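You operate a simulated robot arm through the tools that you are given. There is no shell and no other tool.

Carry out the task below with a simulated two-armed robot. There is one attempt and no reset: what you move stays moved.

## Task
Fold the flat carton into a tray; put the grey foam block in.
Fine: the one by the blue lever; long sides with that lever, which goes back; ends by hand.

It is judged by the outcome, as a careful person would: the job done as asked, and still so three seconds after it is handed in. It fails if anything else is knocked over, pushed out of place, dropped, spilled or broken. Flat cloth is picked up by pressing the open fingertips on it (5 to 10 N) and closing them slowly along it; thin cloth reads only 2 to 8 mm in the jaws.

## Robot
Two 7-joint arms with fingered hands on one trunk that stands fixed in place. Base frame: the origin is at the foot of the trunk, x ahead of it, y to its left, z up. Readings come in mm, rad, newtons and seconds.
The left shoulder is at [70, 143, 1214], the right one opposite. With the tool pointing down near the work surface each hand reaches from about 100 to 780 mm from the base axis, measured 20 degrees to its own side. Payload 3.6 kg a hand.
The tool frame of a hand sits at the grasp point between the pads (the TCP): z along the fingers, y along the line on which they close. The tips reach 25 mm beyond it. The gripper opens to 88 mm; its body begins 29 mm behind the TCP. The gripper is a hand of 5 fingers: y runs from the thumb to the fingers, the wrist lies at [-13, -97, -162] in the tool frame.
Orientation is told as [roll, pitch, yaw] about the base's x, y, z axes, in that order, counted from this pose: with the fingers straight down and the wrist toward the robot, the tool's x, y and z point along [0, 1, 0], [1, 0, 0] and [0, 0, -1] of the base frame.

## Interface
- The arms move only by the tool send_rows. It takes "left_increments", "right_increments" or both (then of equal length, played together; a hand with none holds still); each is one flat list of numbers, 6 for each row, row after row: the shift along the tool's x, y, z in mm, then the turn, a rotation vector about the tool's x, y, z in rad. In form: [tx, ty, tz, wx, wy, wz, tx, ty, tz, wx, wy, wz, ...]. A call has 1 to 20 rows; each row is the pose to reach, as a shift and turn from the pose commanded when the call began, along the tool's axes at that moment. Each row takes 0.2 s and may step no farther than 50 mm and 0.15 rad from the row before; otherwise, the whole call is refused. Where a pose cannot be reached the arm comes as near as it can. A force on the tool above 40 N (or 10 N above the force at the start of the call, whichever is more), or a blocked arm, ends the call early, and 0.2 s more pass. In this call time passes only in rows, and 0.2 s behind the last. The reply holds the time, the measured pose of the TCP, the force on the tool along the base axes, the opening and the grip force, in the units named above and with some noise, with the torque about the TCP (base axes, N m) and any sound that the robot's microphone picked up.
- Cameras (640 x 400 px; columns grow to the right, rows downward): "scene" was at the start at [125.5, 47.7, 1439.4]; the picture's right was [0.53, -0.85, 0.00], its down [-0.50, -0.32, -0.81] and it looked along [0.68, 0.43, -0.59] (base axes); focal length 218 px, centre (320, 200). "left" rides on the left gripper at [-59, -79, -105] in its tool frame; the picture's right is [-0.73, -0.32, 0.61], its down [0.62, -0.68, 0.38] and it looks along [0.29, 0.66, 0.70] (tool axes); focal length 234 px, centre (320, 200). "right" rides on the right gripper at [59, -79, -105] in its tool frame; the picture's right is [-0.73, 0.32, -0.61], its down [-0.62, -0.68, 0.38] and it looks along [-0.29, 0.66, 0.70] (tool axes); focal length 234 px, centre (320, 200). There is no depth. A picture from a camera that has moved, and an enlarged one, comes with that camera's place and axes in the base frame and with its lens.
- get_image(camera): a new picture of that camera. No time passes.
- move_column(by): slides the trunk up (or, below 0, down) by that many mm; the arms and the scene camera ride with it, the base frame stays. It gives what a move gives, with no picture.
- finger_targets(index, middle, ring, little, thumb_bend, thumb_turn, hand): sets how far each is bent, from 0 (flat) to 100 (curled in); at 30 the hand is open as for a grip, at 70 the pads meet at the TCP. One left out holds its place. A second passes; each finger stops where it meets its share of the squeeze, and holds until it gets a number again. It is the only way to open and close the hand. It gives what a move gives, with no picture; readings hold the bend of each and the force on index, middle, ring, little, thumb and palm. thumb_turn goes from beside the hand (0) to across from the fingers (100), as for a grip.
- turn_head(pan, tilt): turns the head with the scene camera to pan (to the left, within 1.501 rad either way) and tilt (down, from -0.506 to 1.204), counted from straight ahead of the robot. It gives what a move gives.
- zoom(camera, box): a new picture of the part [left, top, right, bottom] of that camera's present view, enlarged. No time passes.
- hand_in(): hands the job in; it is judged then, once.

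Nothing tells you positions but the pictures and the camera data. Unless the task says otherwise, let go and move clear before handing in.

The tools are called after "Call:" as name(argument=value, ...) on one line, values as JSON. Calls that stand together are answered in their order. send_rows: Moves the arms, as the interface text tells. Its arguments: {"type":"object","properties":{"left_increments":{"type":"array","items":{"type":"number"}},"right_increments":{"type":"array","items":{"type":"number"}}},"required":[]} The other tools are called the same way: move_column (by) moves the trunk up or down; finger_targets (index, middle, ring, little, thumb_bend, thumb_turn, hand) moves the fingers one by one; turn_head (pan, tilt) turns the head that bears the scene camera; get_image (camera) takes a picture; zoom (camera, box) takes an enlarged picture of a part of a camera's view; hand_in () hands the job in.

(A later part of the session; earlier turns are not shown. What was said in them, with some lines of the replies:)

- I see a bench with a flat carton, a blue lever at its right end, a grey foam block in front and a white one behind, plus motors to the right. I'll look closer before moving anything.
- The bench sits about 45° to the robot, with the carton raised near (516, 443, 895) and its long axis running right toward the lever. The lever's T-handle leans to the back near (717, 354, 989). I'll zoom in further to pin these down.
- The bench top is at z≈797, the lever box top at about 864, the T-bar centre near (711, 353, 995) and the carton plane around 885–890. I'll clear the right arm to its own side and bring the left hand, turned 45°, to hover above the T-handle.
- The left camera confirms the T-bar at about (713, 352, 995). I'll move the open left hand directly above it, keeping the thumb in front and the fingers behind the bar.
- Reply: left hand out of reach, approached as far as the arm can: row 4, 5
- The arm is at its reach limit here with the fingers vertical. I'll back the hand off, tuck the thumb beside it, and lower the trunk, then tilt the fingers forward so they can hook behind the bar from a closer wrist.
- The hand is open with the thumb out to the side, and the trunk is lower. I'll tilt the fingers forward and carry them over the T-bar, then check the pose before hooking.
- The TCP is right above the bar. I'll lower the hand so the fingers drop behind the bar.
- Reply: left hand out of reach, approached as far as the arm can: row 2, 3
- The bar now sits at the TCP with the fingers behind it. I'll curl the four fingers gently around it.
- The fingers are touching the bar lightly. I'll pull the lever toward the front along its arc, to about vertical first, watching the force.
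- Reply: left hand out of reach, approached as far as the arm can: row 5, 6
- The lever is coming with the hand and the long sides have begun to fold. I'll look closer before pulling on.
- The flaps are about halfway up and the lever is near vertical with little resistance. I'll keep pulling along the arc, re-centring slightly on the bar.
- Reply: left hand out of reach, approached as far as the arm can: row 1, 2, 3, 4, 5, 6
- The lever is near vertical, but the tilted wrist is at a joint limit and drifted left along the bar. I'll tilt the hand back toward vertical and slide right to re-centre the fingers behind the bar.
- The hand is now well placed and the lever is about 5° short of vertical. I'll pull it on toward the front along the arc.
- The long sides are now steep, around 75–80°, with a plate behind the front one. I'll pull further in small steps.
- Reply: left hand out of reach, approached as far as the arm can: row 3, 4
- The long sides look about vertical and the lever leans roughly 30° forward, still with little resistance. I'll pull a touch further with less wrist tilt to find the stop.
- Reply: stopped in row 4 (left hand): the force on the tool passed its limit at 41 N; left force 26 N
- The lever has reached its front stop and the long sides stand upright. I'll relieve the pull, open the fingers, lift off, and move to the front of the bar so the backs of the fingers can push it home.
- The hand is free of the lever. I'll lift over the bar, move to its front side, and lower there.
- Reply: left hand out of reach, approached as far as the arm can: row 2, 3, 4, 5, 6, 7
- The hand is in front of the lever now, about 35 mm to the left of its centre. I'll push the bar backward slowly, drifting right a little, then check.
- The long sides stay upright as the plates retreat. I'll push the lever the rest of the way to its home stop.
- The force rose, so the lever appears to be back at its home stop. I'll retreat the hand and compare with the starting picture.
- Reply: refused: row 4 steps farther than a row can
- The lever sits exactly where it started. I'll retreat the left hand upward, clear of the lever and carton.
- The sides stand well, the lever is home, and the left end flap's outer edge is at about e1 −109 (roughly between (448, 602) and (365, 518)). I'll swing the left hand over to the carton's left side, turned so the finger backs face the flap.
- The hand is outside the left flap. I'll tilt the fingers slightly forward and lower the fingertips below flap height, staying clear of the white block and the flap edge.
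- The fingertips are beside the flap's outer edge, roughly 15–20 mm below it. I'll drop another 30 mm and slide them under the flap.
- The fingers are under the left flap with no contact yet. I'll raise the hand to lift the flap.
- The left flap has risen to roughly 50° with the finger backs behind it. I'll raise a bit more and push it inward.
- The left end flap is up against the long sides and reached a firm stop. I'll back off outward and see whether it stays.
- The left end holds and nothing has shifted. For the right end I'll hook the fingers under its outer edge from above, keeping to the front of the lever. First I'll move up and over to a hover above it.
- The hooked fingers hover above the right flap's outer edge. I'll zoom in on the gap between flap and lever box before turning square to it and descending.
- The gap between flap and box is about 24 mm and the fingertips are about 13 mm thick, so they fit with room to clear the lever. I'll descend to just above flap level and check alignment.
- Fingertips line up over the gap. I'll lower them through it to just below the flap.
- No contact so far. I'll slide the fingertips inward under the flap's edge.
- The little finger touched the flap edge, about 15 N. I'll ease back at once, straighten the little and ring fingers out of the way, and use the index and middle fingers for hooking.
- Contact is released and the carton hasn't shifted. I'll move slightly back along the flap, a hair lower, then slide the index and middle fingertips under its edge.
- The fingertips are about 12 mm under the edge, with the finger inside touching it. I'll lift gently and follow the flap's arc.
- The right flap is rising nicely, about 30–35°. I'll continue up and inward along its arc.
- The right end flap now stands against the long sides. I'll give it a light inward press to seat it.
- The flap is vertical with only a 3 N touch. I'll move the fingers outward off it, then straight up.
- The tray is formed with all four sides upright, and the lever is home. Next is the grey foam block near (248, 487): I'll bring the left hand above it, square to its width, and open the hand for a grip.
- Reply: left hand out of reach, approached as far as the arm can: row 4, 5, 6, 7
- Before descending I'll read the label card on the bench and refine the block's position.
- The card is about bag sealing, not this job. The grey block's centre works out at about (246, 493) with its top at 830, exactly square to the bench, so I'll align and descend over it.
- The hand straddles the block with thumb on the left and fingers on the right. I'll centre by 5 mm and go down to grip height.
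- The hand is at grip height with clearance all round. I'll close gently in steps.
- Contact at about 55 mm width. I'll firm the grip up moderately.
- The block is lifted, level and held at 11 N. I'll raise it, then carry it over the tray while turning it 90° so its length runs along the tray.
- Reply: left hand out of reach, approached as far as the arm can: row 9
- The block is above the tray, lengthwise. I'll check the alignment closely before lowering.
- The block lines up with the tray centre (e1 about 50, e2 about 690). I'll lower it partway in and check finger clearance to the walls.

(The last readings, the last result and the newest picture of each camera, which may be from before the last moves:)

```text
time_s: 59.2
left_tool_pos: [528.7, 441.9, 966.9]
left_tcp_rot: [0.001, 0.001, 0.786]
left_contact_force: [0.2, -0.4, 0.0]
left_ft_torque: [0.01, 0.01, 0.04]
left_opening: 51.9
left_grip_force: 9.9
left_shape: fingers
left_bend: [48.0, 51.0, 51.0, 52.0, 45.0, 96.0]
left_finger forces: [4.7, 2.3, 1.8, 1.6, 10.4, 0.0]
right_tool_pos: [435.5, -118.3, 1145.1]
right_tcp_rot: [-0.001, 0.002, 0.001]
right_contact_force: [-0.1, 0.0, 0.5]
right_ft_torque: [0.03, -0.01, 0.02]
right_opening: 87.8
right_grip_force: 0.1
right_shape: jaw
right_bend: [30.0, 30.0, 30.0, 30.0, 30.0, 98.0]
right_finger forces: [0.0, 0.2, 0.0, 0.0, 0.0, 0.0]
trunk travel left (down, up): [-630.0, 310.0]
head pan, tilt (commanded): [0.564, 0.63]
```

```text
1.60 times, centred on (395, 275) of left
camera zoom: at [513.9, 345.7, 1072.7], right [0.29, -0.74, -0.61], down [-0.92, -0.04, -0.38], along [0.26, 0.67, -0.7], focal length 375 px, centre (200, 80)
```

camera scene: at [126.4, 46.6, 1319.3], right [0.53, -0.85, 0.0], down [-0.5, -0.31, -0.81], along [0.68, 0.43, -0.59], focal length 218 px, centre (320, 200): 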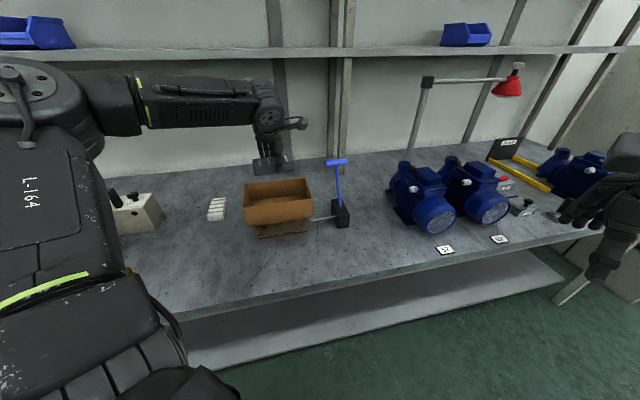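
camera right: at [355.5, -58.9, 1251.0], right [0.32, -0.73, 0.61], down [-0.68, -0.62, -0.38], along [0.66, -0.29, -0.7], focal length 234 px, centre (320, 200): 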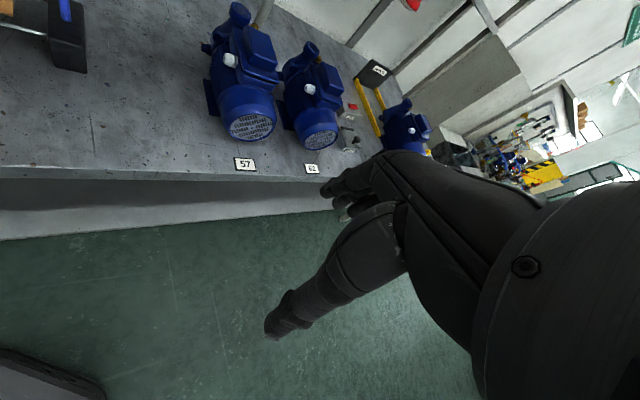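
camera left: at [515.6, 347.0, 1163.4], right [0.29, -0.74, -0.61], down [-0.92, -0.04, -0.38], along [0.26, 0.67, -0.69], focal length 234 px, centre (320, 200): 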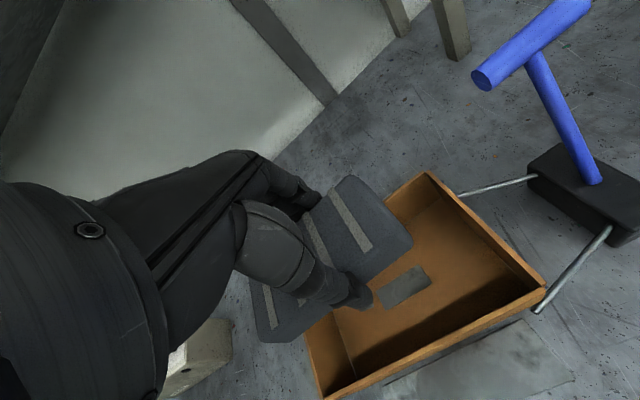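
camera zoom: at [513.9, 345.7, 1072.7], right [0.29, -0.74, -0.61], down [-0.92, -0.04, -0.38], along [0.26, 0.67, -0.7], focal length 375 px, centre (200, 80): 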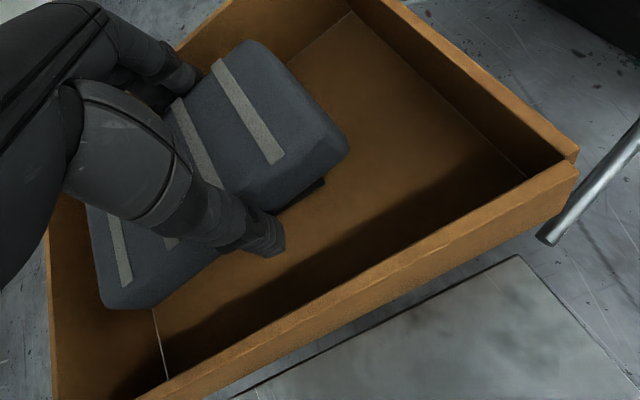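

Clearances look good on all sides. I'll lower further in small steps, watching the force.

Call:
send_rows(left_increments=[0, 0, 8, 0, 0, 0, 0, 0, 16, 0, 0, 0, 0, 0, 22, 0, 0, 0])

Call:
zoom(camera="scene", box=[230, 140, 330, 230])

Call:
zoom(camera="left", box=[200, 100, 560, 400])

```text
time_s: 60.0
left_tool_pos: [528.7, 441.4, 946.6]
left_tcp_rot: [-0.001, 0.0, 0.787]
left_contact_force: [0.6, -0.5, 0.0]
left_ft_torque: [0.03, 0.02, -0.02]
left_opening: 51.9
left_grip_force: 10.4
left_shape: fingers
left_bend: [48.0, 51.0, 51.0, 52.0, 45.0, 96.0]
left_finger forces: [4.8, 2.4, 1.8, 1.5, 10.5, 0.0]
right_tool_pos: [435.2, -116.6, 1145.6]
right_tcp_rot: [0.002, -0.001, 0.001]
right_contact_force: [-0.6, 0.0, -0.4]
right_ft_torque: [-0.02, 0.01, 0.02]
right_opening: 87.7
right_grip_force: 0.0
right_shape: jaw
right_bend: [30.0, 30.0, 30.0, 30.0, 30.0, 98.0]
right_finger forces: [0.0, 0.1, 0.0, 0.0, 0.0, 0.0]
trunk travel left (down, up): [-630.0, 310.0]
head pan, tilt (commanded): [0.564, 0.63]
```

```text
4.44 times, centred on (280, 185) of scene
camera zoom: at [125.5, 47.6, 1319.4], right [0.53, -0.85, 0.0], down [-0.5, -0.31, -0.81], along [0.68, 0.43, -0.59], focal length 969 px, centre (498, 267)
```

zoom: 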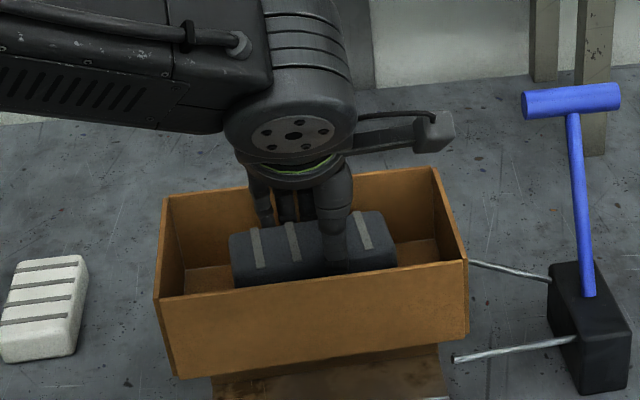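

```text
1.33 times, centred on (380, 250) of left
camera zoom: at [514.7, 346.2, 1051.8], right [0.29, -0.74, -0.61], down [-0.92, -0.04, -0.38], along [0.26, 0.67, -0.7], focal length 312 px, centre (240, 133)
```

zoom: 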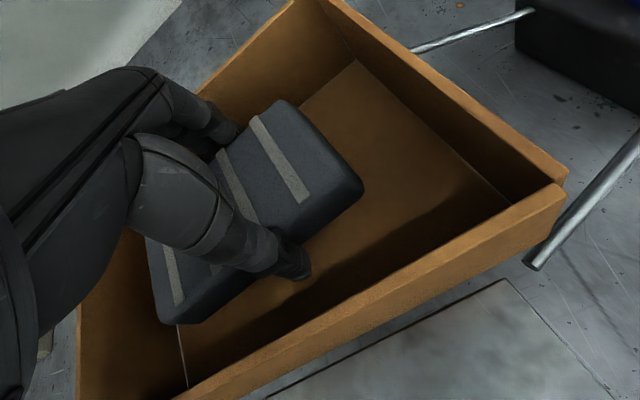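

Still clear. I'll lower slowly toward the tray floor.

Call:
send_rows(left_increments=[0, 0, 4, 0, 0, 0, 0, 0, 8, 0, 0, 0, 0, 0, 12, 0, 0, 0])

Call:
zoom(camera="left", box=[200, 100, 560, 400])

Call:
zoom(camera="scene", box=[230, 140, 330, 230])

```text
time_s: 60.8
left_tool_pos: [528.4, 442.9, 935.7]
left_tcp_rot: [0.001, 0.001, 0.786]
left_contact_force: [-0.4, 0.1, -0.1]
left_ft_torque: [-0.01, -0.01, 0.02]
left_opening: 51.8
left_grip_force: 10.0
left_shape: fingers
left_bend: [48.0, 51.0, 51.0, 52.0, 45.0, 96.0]
left_finger forces: [4.7, 2.3, 1.8, 1.6, 10.4, 0.0]
right_tool_pos: [435.8, -116.9, 1146.0]
right_tcp_rot: [-0.002, 0.002, 0.001]
right_contact_force: [-0.5, 0.8, 0.8]
right_ft_torque: [0.0, -0.02, -0.02]
right_opening: 87.6
right_grip_force: 0.0
right_shape: jaw
right_bend: [30.0, 30.0, 30.0, 30.0, 30.0, 98.0]
right_finger forces: [0.0, 0.0, 0.1, 0.0, 0.1, 0.1]
trunk travel left (down, up): [-630.0, 310.0]
head pan, tilt (commanded): [0.564, 0.63]
```

```text
1.33 times, centred on (380, 250) of left
camera zoom: at [514.8, 346.1, 1039.4], right [0.29, -0.74, -0.61], down [-0.92, -0.04, -0.38], along [0.26, 0.67, -0.7], focal length 312 px, centre (240, 133)
```

zoom: 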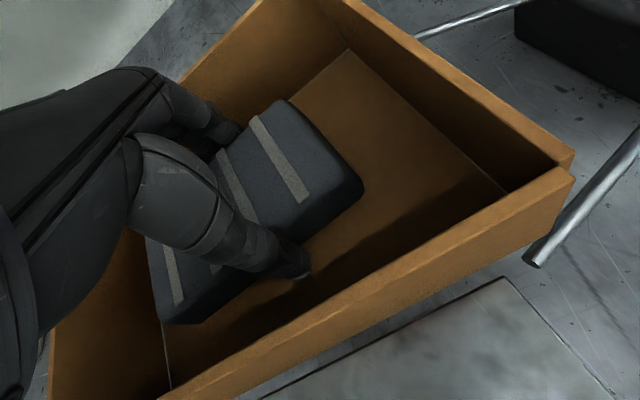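

```text
4.44 times, centred on (280, 185) of scene
camera zoom: at [125.6, 47.7, 1319.4], right [0.53, -0.85, 0.0], down [-0.5, -0.32, -0.81], along [0.68, 0.43, -0.59], focal length 969 px, centre (498, 267)
```

zoom: 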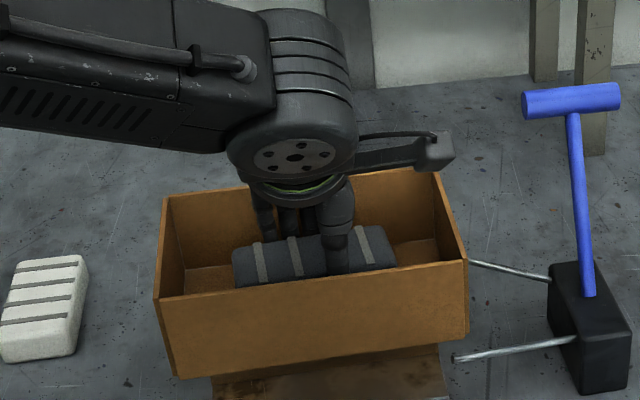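

No contact yet, and the walls are untouched. A few more millimetres down.

Call:
send_rows(left_increments=[0, 0, 2, 0, 0, 0, 0, 0, 4, 0, 0, 0, 0, 0, 5.5, 0, 0, 0])

Call:
zoom(camera="scene", box=[230, 140, 330, 230])

```text
time_s: 61.6
left_tool_pos: [529.1, 443.4, 928.9]
left_tcp_rot: [0.0, 0.0, 0.785]
left_contact_force: [0.4, -1.2, 0.1]
left_ft_torque: [0.0, -0.01, 0.02]
left_opening: 51.9
left_grip_force: 10.5
left_shape: fingers
left_bend: [48.0, 51.0, 51.0, 52.0, 45.0, 96.0]
left_finger forces: [4.7, 2.4, 1.6, 1.6, 10.5, 0.0]
right_tool_pos: [435.2, -118.7, 1145.1]
right_tcp_rot: [0.0, -0.002, 0.001]
right_contact_force: [0.3, -0.7, 0.7]
right_ft_torque: [0.0, 0.0, -0.02]
right_opening: 87.8
right_grip_force: 0.1
right_shape: jaw
right_bend: [30.0, 30.0, 30.0, 30.0, 30.0, 98.0]
right_finger forces: [0.0, 0.1, 0.0, 0.0, 0.0, 0.1]
trunk travel left (down, up): [-630.0, 310.0]
head pan, tilt (commanded): [0.564, 0.63]
```

```text
4.44 times, centred on (280, 185) of scene
camera zoom: at [125.6, 47.6, 1319.4], right [0.53, -0.85, 0.0], down [-0.5, -0.31, -0.81], along [0.68, 0.43, -0.59], focal length 969 px, centre (498, 267)
```

zoom: 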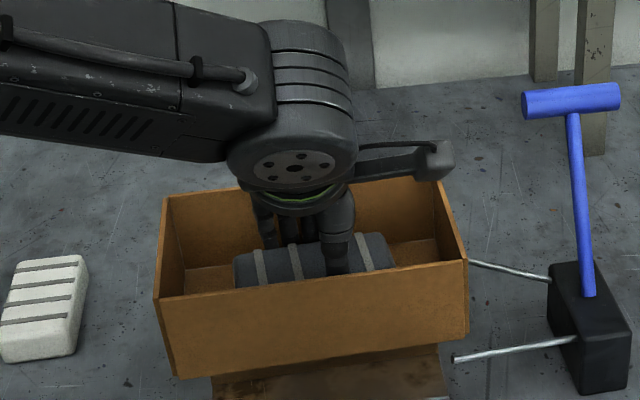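

Nearly on the floor. One last small lowering to feel for contact.

Call:
send_rows(left_increments=[0, 0, 1.5, 0, 0, 0, 0, 0, 3, 0, 0, 0, 0, 0, 4, 0, 0, 0])

Call:
zoom(camera="left", box=[200, 100, 560, 400])

```text
time_s: 62.4
left_tool_pos: [528.5, 442.1, 924.3]
left_tcp_rot: [0.002, 0.001, 0.787]
left_contact_force: [0.2, 1.0, 0.2]
left_ft_torque: [-0.03, 0.0, 0.02]
left_opening: 51.7
left_grip_force: 10.9
left_shape: fingers
left_bend: [48.0, 51.0, 51.0, 52.0, 45.0, 96.0]
left_finger forces: [4.7, 2.5, 1.8, 1.6, 10.5, 0.0]
right_tool_pos: [434.7, -117.0, 1146.1]
right_tcp_rot: [0.002, 0.0, 0.003]
right_contact_force: [-0.3, 0.6, -0.1]
right_ft_torque: [0.0, 0.0, -0.03]
right_opening: 87.6
right_grip_force: 0.1
right_shape: jaw
right_bend: [30.0, 30.0, 30.0, 30.0, 30.0, 98.0]
right_finger forces: [0.1, 0.1, 0.0, 0.0, 0.0, 0.0]
trunk travel left (down, up): [-630.0, 310.0]
head pan, tilt (commanded): [0.564, 0.63]
```

```text
1.33 times, centred on (380, 250) of left
camera zoom: at [513.7, 345.5, 1029.7], right [0.29, -0.74, -0.61], down [-0.92, -0.04, -0.38], along [0.26, 0.67, -0.7], focal length 312 px, centre (240, 133)
```

zoom: 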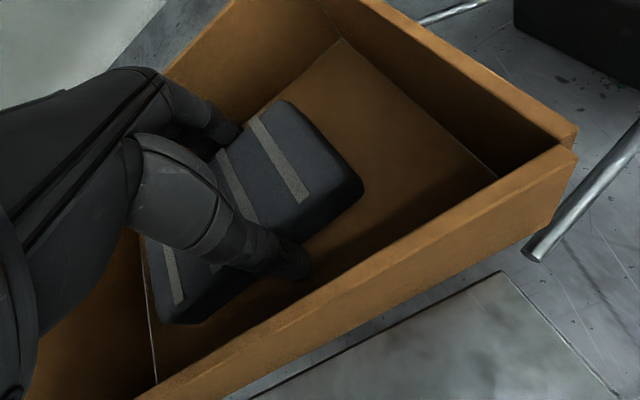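

Call:
send_rows(left_increments=[0, 0, 1.5, 0, 0, 0, 0, 0, 3, 0, 0, 0, 0, 0, 4, 0, 0, 0])

Call:
zoom(camera="scene", box=[230, 140, 330, 230])

```text
time_s: 63.2
left_tool_pos: [528.6, 442.0, 922.0]
left_tcp_rot: [0.001, -0.003, 0.787]
left_contact_force: [-0.1, -0.4, 4.4]
left_ft_torque: [0.1, -0.05, -0.05]
left_opening: 51.8
left_grip_force: 11.2
left_shape: fingers
left_bend: [48.0, 51.0, 51.0, 52.0, 45.0, 96.0]
left_finger forces: [4.9, 2.7, 1.9, 1.6, 10.8, 0.0]
right_tool_pos: [434.4, -117.9, 1145.1]
right_tcp_rot: [0.003, -0.001, 0.003]
right_contact_force: [-0.2, 0.9, -0.5]
right_ft_torque: [0.01, -0.03, 0.0]
right_opening: 87.8
right_grip_force: 0.1
right_shape: jaw
right_bend: [30.0, 30.0, 30.0, 30.0, 30.0, 98.0]
right_finger forces: [0.1, 0.0, 0.0, 0.1, 0.0, 0.0]
trunk travel left (down, up): [-630.0, 310.0]
head pan, tilt (commanded): [0.564, 0.63]
```

```text
4.44 times, centred on (280, 185) of scene
camera zoom: at [124.9, 47.0, 1319.5], right [0.53, -0.85, 0.0], down [-0.5, -0.31, -0.81], along [0.68, 0.43, -0.59], focal length 969 px, centre (498, 267)
```

zoom: 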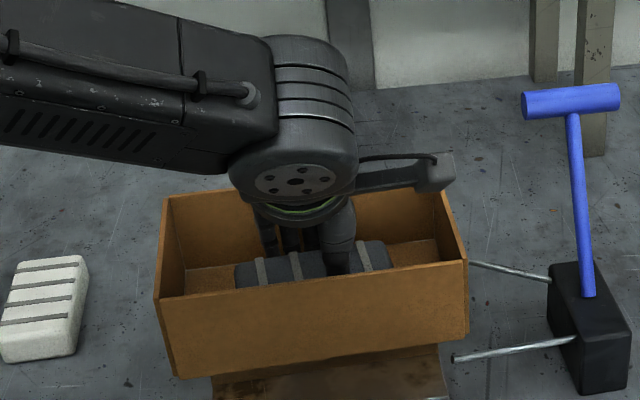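

The block rests on the tray floor (4 N up). I'll open the hand just enough to free it, keeping clear of the walls.

Call:
finger_targets(hand="left", index=43, middle=43, ring=43, little=43, thumb_bend=42)

Call:
zoom(camera="left", box=[200, 100, 560, 400])

Call:
zoom(camera="scene", box=[230, 140, 330, 230])

```text
time_s: 64.2
left_tool_pos: [528.2, 442.7, 920.9]
left_tcp_rot: [0.001, -0.001, 0.785]
left_contact_force: [0.1, 0.6, -0.3]
left_ft_torque: [0.04, -0.04, -0.03]
left_opening: 58.6
left_grip_force: 0.3
left_shape: fingers
left_bend: [43.0, 43.0, 43.0, 43.0, 42.0, 97.0]
left_finger forces: [0.3, 0.0, 0.0, 0.0, 0.2, 0.1]
right_tool_pos: [435.4, -117.5, 1146.0]
right_tcp_rot: [0.002, 0.001, 0.001]
right_contact_force: [-0.6, -0.2, 0.6]
right_ft_torque: [-0.03, 0.0, 0.0]
right_opening: 87.7
right_grip_force: 0.1
right_shape: jaw
right_bend: [30.0, 30.0, 30.0, 30.0, 30.0, 98.0]
right_finger forces: [0.1, 0.1, 0.0, 0.1, 0.0, 0.0]
trunk travel left (down, up): [-630.0, 310.0]
head pan, tilt (commanded): [0.564, 0.63]
```

```text
1.33 times, centred on (380, 250) of left
camera zoom: at [513.9, 345.9, 1025.7], right [0.29, -0.74, -0.61], down [-0.92, -0.04, -0.38], along [0.26, 0.67, -0.7], focal length 312 px, centre (240, 133)
```

zoom: 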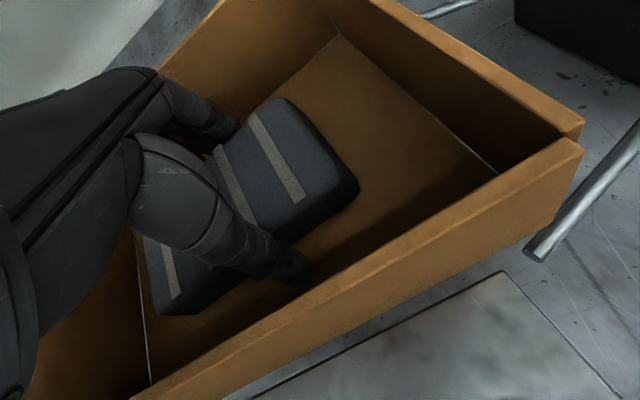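

```text
4.44 times, centred on (280, 185) of scene
camera zoom: at [125.5, 47.5, 1319.4], right [0.53, -0.85, 0.0], down [-0.5, -0.31, -0.81], along [0.68, 0.43, -0.59], focal length 969 px, centre (498, 267)
```

zoom: 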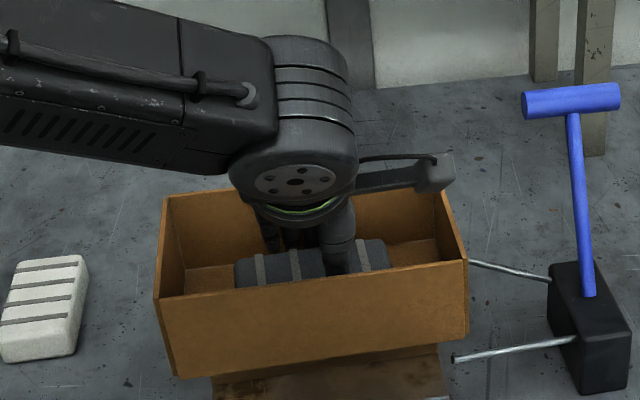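

Grip force is nearly zero. I'll open a little more and rise slowly, confirming the block stays.

Call:
finger_targets(hand="left", index=40, middle=40, ring=40, little=40, thumb_bend=40)

Call:
send_rows(left_increments=[0, 0, -10, 0, 0, 0, 0, 0, -22, 0, 0, 0, 0, 0, -36, 0, 0, 0])

Call:
zoom(camera="scene", box=[230, 140, 330, 230])

Call:
zoom(camera="left", box=[200, 100, 560, 400])

```text
time_s: 65.2
left_tool_pos: [528.7, 442.0, 921.2]
left_tcp_rot: [0.002, 0.0, 0.787]
left_contact_force: [-0.9, 0.1, 0.4]
left_ft_torque: [0.0, -0.02, 0.0]
left_opening: 63.1
left_grip_force: 0.1
left_shape: fingers
left_bend: [40.0, 40.0, 40.0, 40.0, 40.0, 97.0]
left_finger forces: [0.0, 0.0, 0.1, 0.0, 0.1, 0.1]
right_tool_pos: [435.4, -118.3, 1144.5]
right_tcp_rot: [0.002, 0.0, 0.001]
right_contact_force: [0.1, 0.7, 1.1]
right_ft_torque: [0.02, -0.02, 0.0]
right_opening: 87.7
right_grip_force: 0.1
right_shape: jaw
right_bend: [30.0, 30.0, 30.0, 30.0, 30.0, 98.0]
right_finger forces: [0.0, 0.1, 0.0, 0.0, 0.1, 0.1]
trunk travel left (down, up): [-630.0, 310.0]
head pan, tilt (commanded): [0.564, 0.63]
```

```text
time_s: 66.0
left_tool_pos: [528.2, 441.6, 957.5]
left_tcp_rot: [0.002, 0.001, 0.787]
left_contact_force: [-0.7, 0.5, -0.3]
left_ft_torque: [0.0, 0.0, -0.03]
left_opening: 63.0
left_grip_force: 0.1
left_shape: fingers
left_bend: [40.0, 40.0, 40.0, 40.0, 40.0, 97.0]
left_finger forces: [0.0, 0.0, 0.0, 0.0, 0.0, 0.0]
right_tool_pos: [436.8, -117.4, 1145.1]
right_tcp_rot: [0.002, -0.001, 0.002]
right_contact_force: [0.0, -0.1, -0.3]
right_ft_torque: [0.02, -0.04, -0.01]
right_opening: 87.5
right_grip_force: 0.0
right_shape: jaw
right_bend: [30.0, 30.0, 30.0, 30.0, 30.0, 98.0]
right_finger forces: [0.0, 0.0, 0.0, 0.0, 0.0, 0.0]
trunk travel left (down, up): [-630.0, 310.0]
head pan, tilt (commanded): [0.564, 0.63]
```

```text
4.44 times, centred on (280, 185) of scene
camera zoom: at [125.2, 47.4, 1319.4], right [0.53, -0.85, 0.0], down [-0.5, -0.31, -0.81], along [0.68, 0.43, -0.59], focal length 969 px, centre (498, 267)
```

zoom: 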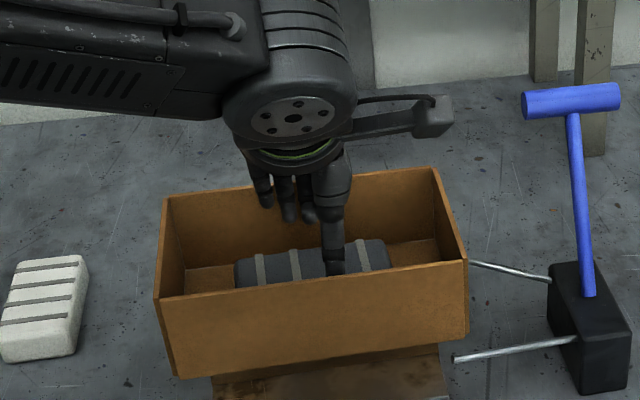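

```text
1.33 times, centred on (380, 250) of left
camera zoom: at [514.1, 345.5, 1061.8], right [0.29, -0.74, -0.61], down [-0.92, -0.04, -0.38], along [0.26, 0.67, -0.7], focal length 312 px, centre (240, 133)
```

zoom: 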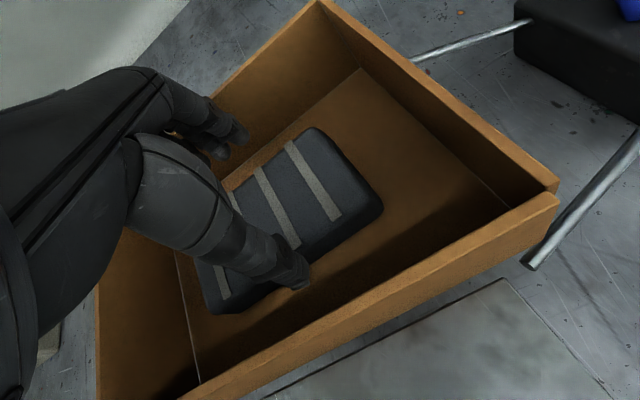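

The block stayed in the tray as the hand rose. I'll lift well clear and move the hand away to the front-left.

Call:
send_rows(left_increments=[0, 0, -35, 0, 0, 0, 0, 0, -75, 0, 0, 0, 0, 0, -115, 0, 0, 0, 15, -30, -140, 0, 0, 0, 35, -65, -155, 0, 0, 0, 60, -100, -165, 0, 0, 0])

Call:
get_image(camera="scene")

Call:
zoom(camera="scene", box=[220, 140, 370, 250])

Call:
get_image(camera="left")

```text
time_s: 67.4
left_tool_pos: [416.3, 410.9, 1123.2]
left_tcp_rot: [-0.001, -0.001, 0.786]
left_contact_force: [-0.5, 0.0, 0.3]
left_ft_torque: [-0.01, 0.0, -0.01]
left_opening: 63.4
left_grip_force: 0.0
left_shape: fingers
left_bend: [40.0, 40.0, 40.0, 40.0, 40.0, 97.0]
left_finger forces: [0.1, 0.1, 0.0, 0.0, 0.0, 0.1]
right_tool_pos: [432.7, -118.4, 1146.1]
right_tcp_rot: [0.003, 0.0, 0.001]
right_contact_force: [0.1, 0.1, 0.3]
right_ft_torque: [0.0, -0.01, 0.03]
right_opening: 87.6
right_grip_force: 0.1
right_shape: jaw
right_bend: [30.0, 30.0, 30.0, 30.0, 30.0, 98.0]
right_finger forces: [0.0, 0.0, 0.0, 0.0, 0.0, 0.1]
trunk travel left (down, up): [-630.0, 310.0]
head pan, tilt (commanded): [0.564, 0.63]
```

```text
taken
camera scene: at [123.4, 46.9, 1319.6], right [0.53, -0.85, 0.0], down [-0.5, -0.31, -0.81], along [0.68, 0.43, -0.59], focal length 218 px, centre (320, 200)
```

scene: 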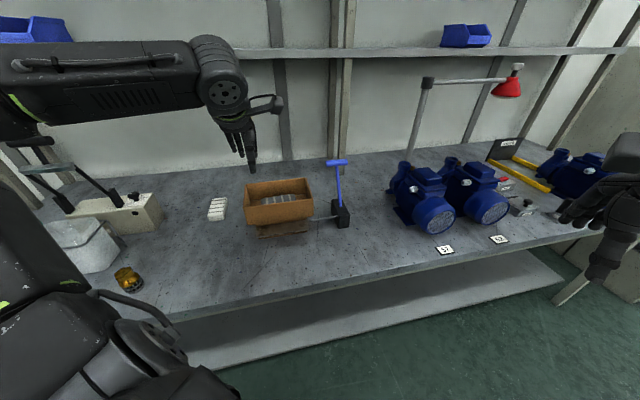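

```text
3.64 times, centred on (295, 195) of scene
camera zoom: at [123.4, 46.9, 1319.6], right [0.53, -0.85, 0.0], down [-0.5, -0.31, -0.81], along [0.68, 0.43, -0.59], focal length 793 px, centre (411, 218)
```

zoom: 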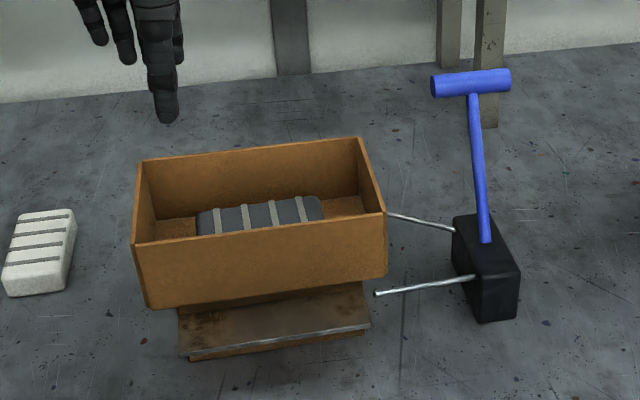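

```text
taken
camera left: at [402.2, 314.4, 1227.1], right [0.29, -0.74, -0.61], down [-0.92, -0.04, -0.38], along [0.26, 0.67, -0.7], focal length 234 px, centre (320, 200)
```

left: 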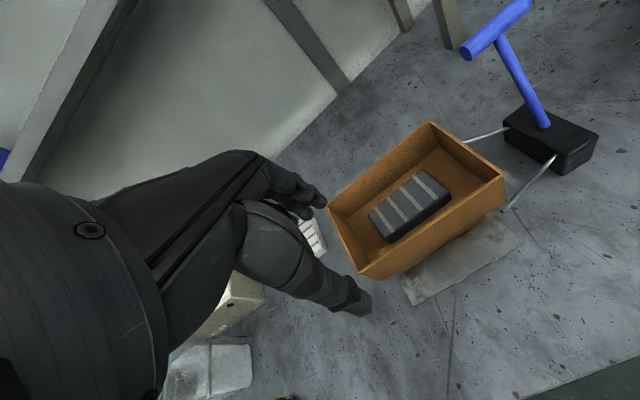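

Everything looks right: four walls up, the grey block inside, and the lever at its start position. I'll let a few seconds pass and check once more, including the left side of the bench.

Call:
finger_targets(hand="left", index=30, middle=30, ring=30, little=30, thumb_bend=30)

Call:
send_rows(left_increments=[0, -20, -20, 0, 0, 0, 0, -40, -40, 0, 0, 0, 0, -40, -40, 0, 0, 0, 0, -40, -40, 0, 0, 0, 0, -40, -40, 0, 0, 0, 0, -40, -40, 0, 0, 0, 0, -40, -40, 0, 0, 0, 0, -40, -40, 0, 0, 0])

Call:
zoom(camera="scene", box=[220, 140, 370, 250])

Call:
zoom(camera="scene", box=[0, 130, 240, 300])

Call:
get_image(camera="left")

```text
time_s: 68.4
left_tool_pos: [418.3, 410.8, 1121.8]
left_tcp_rot: [0.001, 0.001, 0.788]
left_contact_force: [0.8, 0.2, 0.7]
left_ft_torque: [-0.02, 0.01, -0.02]
left_opening: 84.7
left_grip_force: 0.1
left_shape: fingers
left_bend: [30.0, 30.0, 30.0, 30.0, 30.0, 96.0]
left_finger forces: [0.0, 0.1, 0.0, 0.0, 0.0, 0.0]
right_tool_pos: [434.9, -118.4, 1145.6]
right_tcp_rot: [0.001, -0.001, 0.002]
right_contact_force: [0.5, 0.3, -0.1]
right_ft_torque: [0.01, -0.02, 0.01]
right_opening: 87.6
right_grip_force: 0.0
right_shape: jaw
right_bend: [30.0, 30.0, 30.0, 30.0, 30.0, 98.0]
right_finger forces: [0.0, 0.1, 0.0, 0.1, 0.0, 0.0]
trunk travel left (down, up): [-630.0, 310.0]
head pan, tilt (commanded): [0.564, 0.63]
```

```text
time_s: 70.2
left_tool_pos: [389.6, 385.3, 1161.3]
left_tcp_rot: [0.002, 0.001, 0.785]
left_contact_force: [0.0, 0.2, 0.4]
left_ft_torque: [-0.01, 0.01, 0.0]
left_opening: 84.6
left_grip_force: 0.1
left_shape: fingers
left_bend: [30.0, 30.0, 30.0, 30.0, 30.0, 96.0]
left_finger forces: [0.0, 0.0, 0.0, 0.0, 0.0, 0.0]
right_tool_pos: [436.0, -117.9, 1145.8]
right_tcp_rot: [-0.001, 0.0, 0.0]
right_contact_force: [-0.4, 0.6, 0.1]
right_ft_torque: [0.0, 0.01, -0.01]
right_opening: 87.5
right_grip_force: 0.0
right_shape: jaw
right_bend: [30.0, 30.0, 30.0, 30.0, 30.0, 98.0]
right_finger forces: [0.0, 0.1, 0.0, 0.1, 0.0, 0.0]
trunk travel left (down, up): [-630.0, 310.0]
head pan, tilt (commanded): [0.564, 0.63]
```

```text
3.64 times, centred on (295, 195) of scene
camera zoom: at [125.5, 47.6, 1319.4], right [0.53, -0.85, 0.0], down [-0.5, -0.31, -0.81], along [0.68, 0.43, -0.59], focal length 793 px, centre (411, 218)
```

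zoom: 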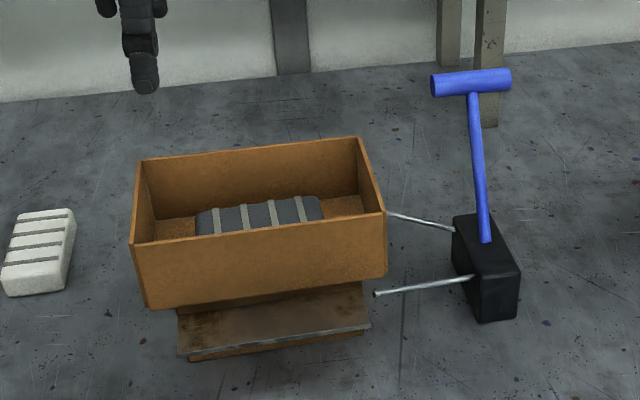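

```text
2.35 times, centred on (120, 215) of scene
camera zoom: at [125.5, 47.6, 1319.4], right [0.53, -0.85, 0.0], down [-0.5, -0.31, -0.81], along [0.68, 0.43, -0.59], focal length 513 px, centre (791, 165)
```

zoom: 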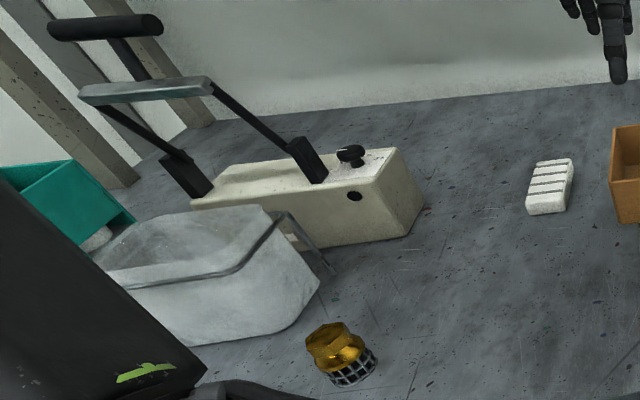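

```text
taken
camera left: at [374.4, 288.5, 1266.9], right [0.29, -0.74, -0.61], down [-0.92, -0.04, -0.38], along [0.26, 0.67, -0.7], focal length 234 px, centre (320, 200)
```

left: 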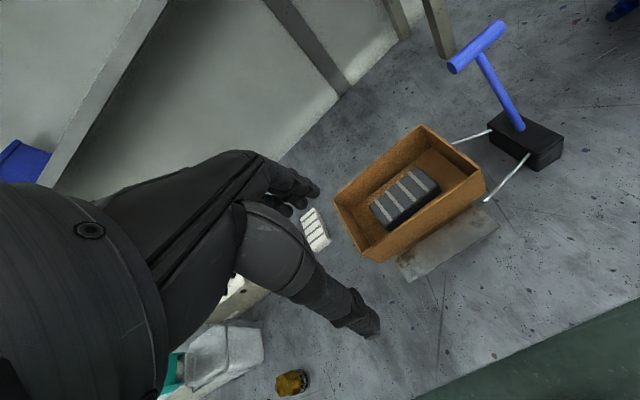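

The tray stands with all four walls up and the grey foam block lies flat inside. The lever is back at its starting position, the other items on the bench are where they were, and the hand is clear, so I'm handing in.

Call:
hand_in()

```text
The job is handed in.
```

The carton by the blue lever is folded into a tray with the grey foam block lying flat inside, and I've handed it in.

- **Long sides:** I folded them with the blue lever, pulled to its stop and then pushed back to its starting position. They stayed upright.
- **Ends:** I folded both by hand with the left hand. They stayed up when I let go.
- **Foam block:** I set it down on the tray floor, lengthwise near the middle, before opening the hand.

While I was hooking the right end flap, the little finger pushed its edge sideways at about 15 N. I backed off straight away, and the pictures showed no shift of the carton.

In the last pictures, about four seconds after I let go of the block, everything was still in place. Nothing else in view had been knocked or moved, and both hands were clear of the tray.
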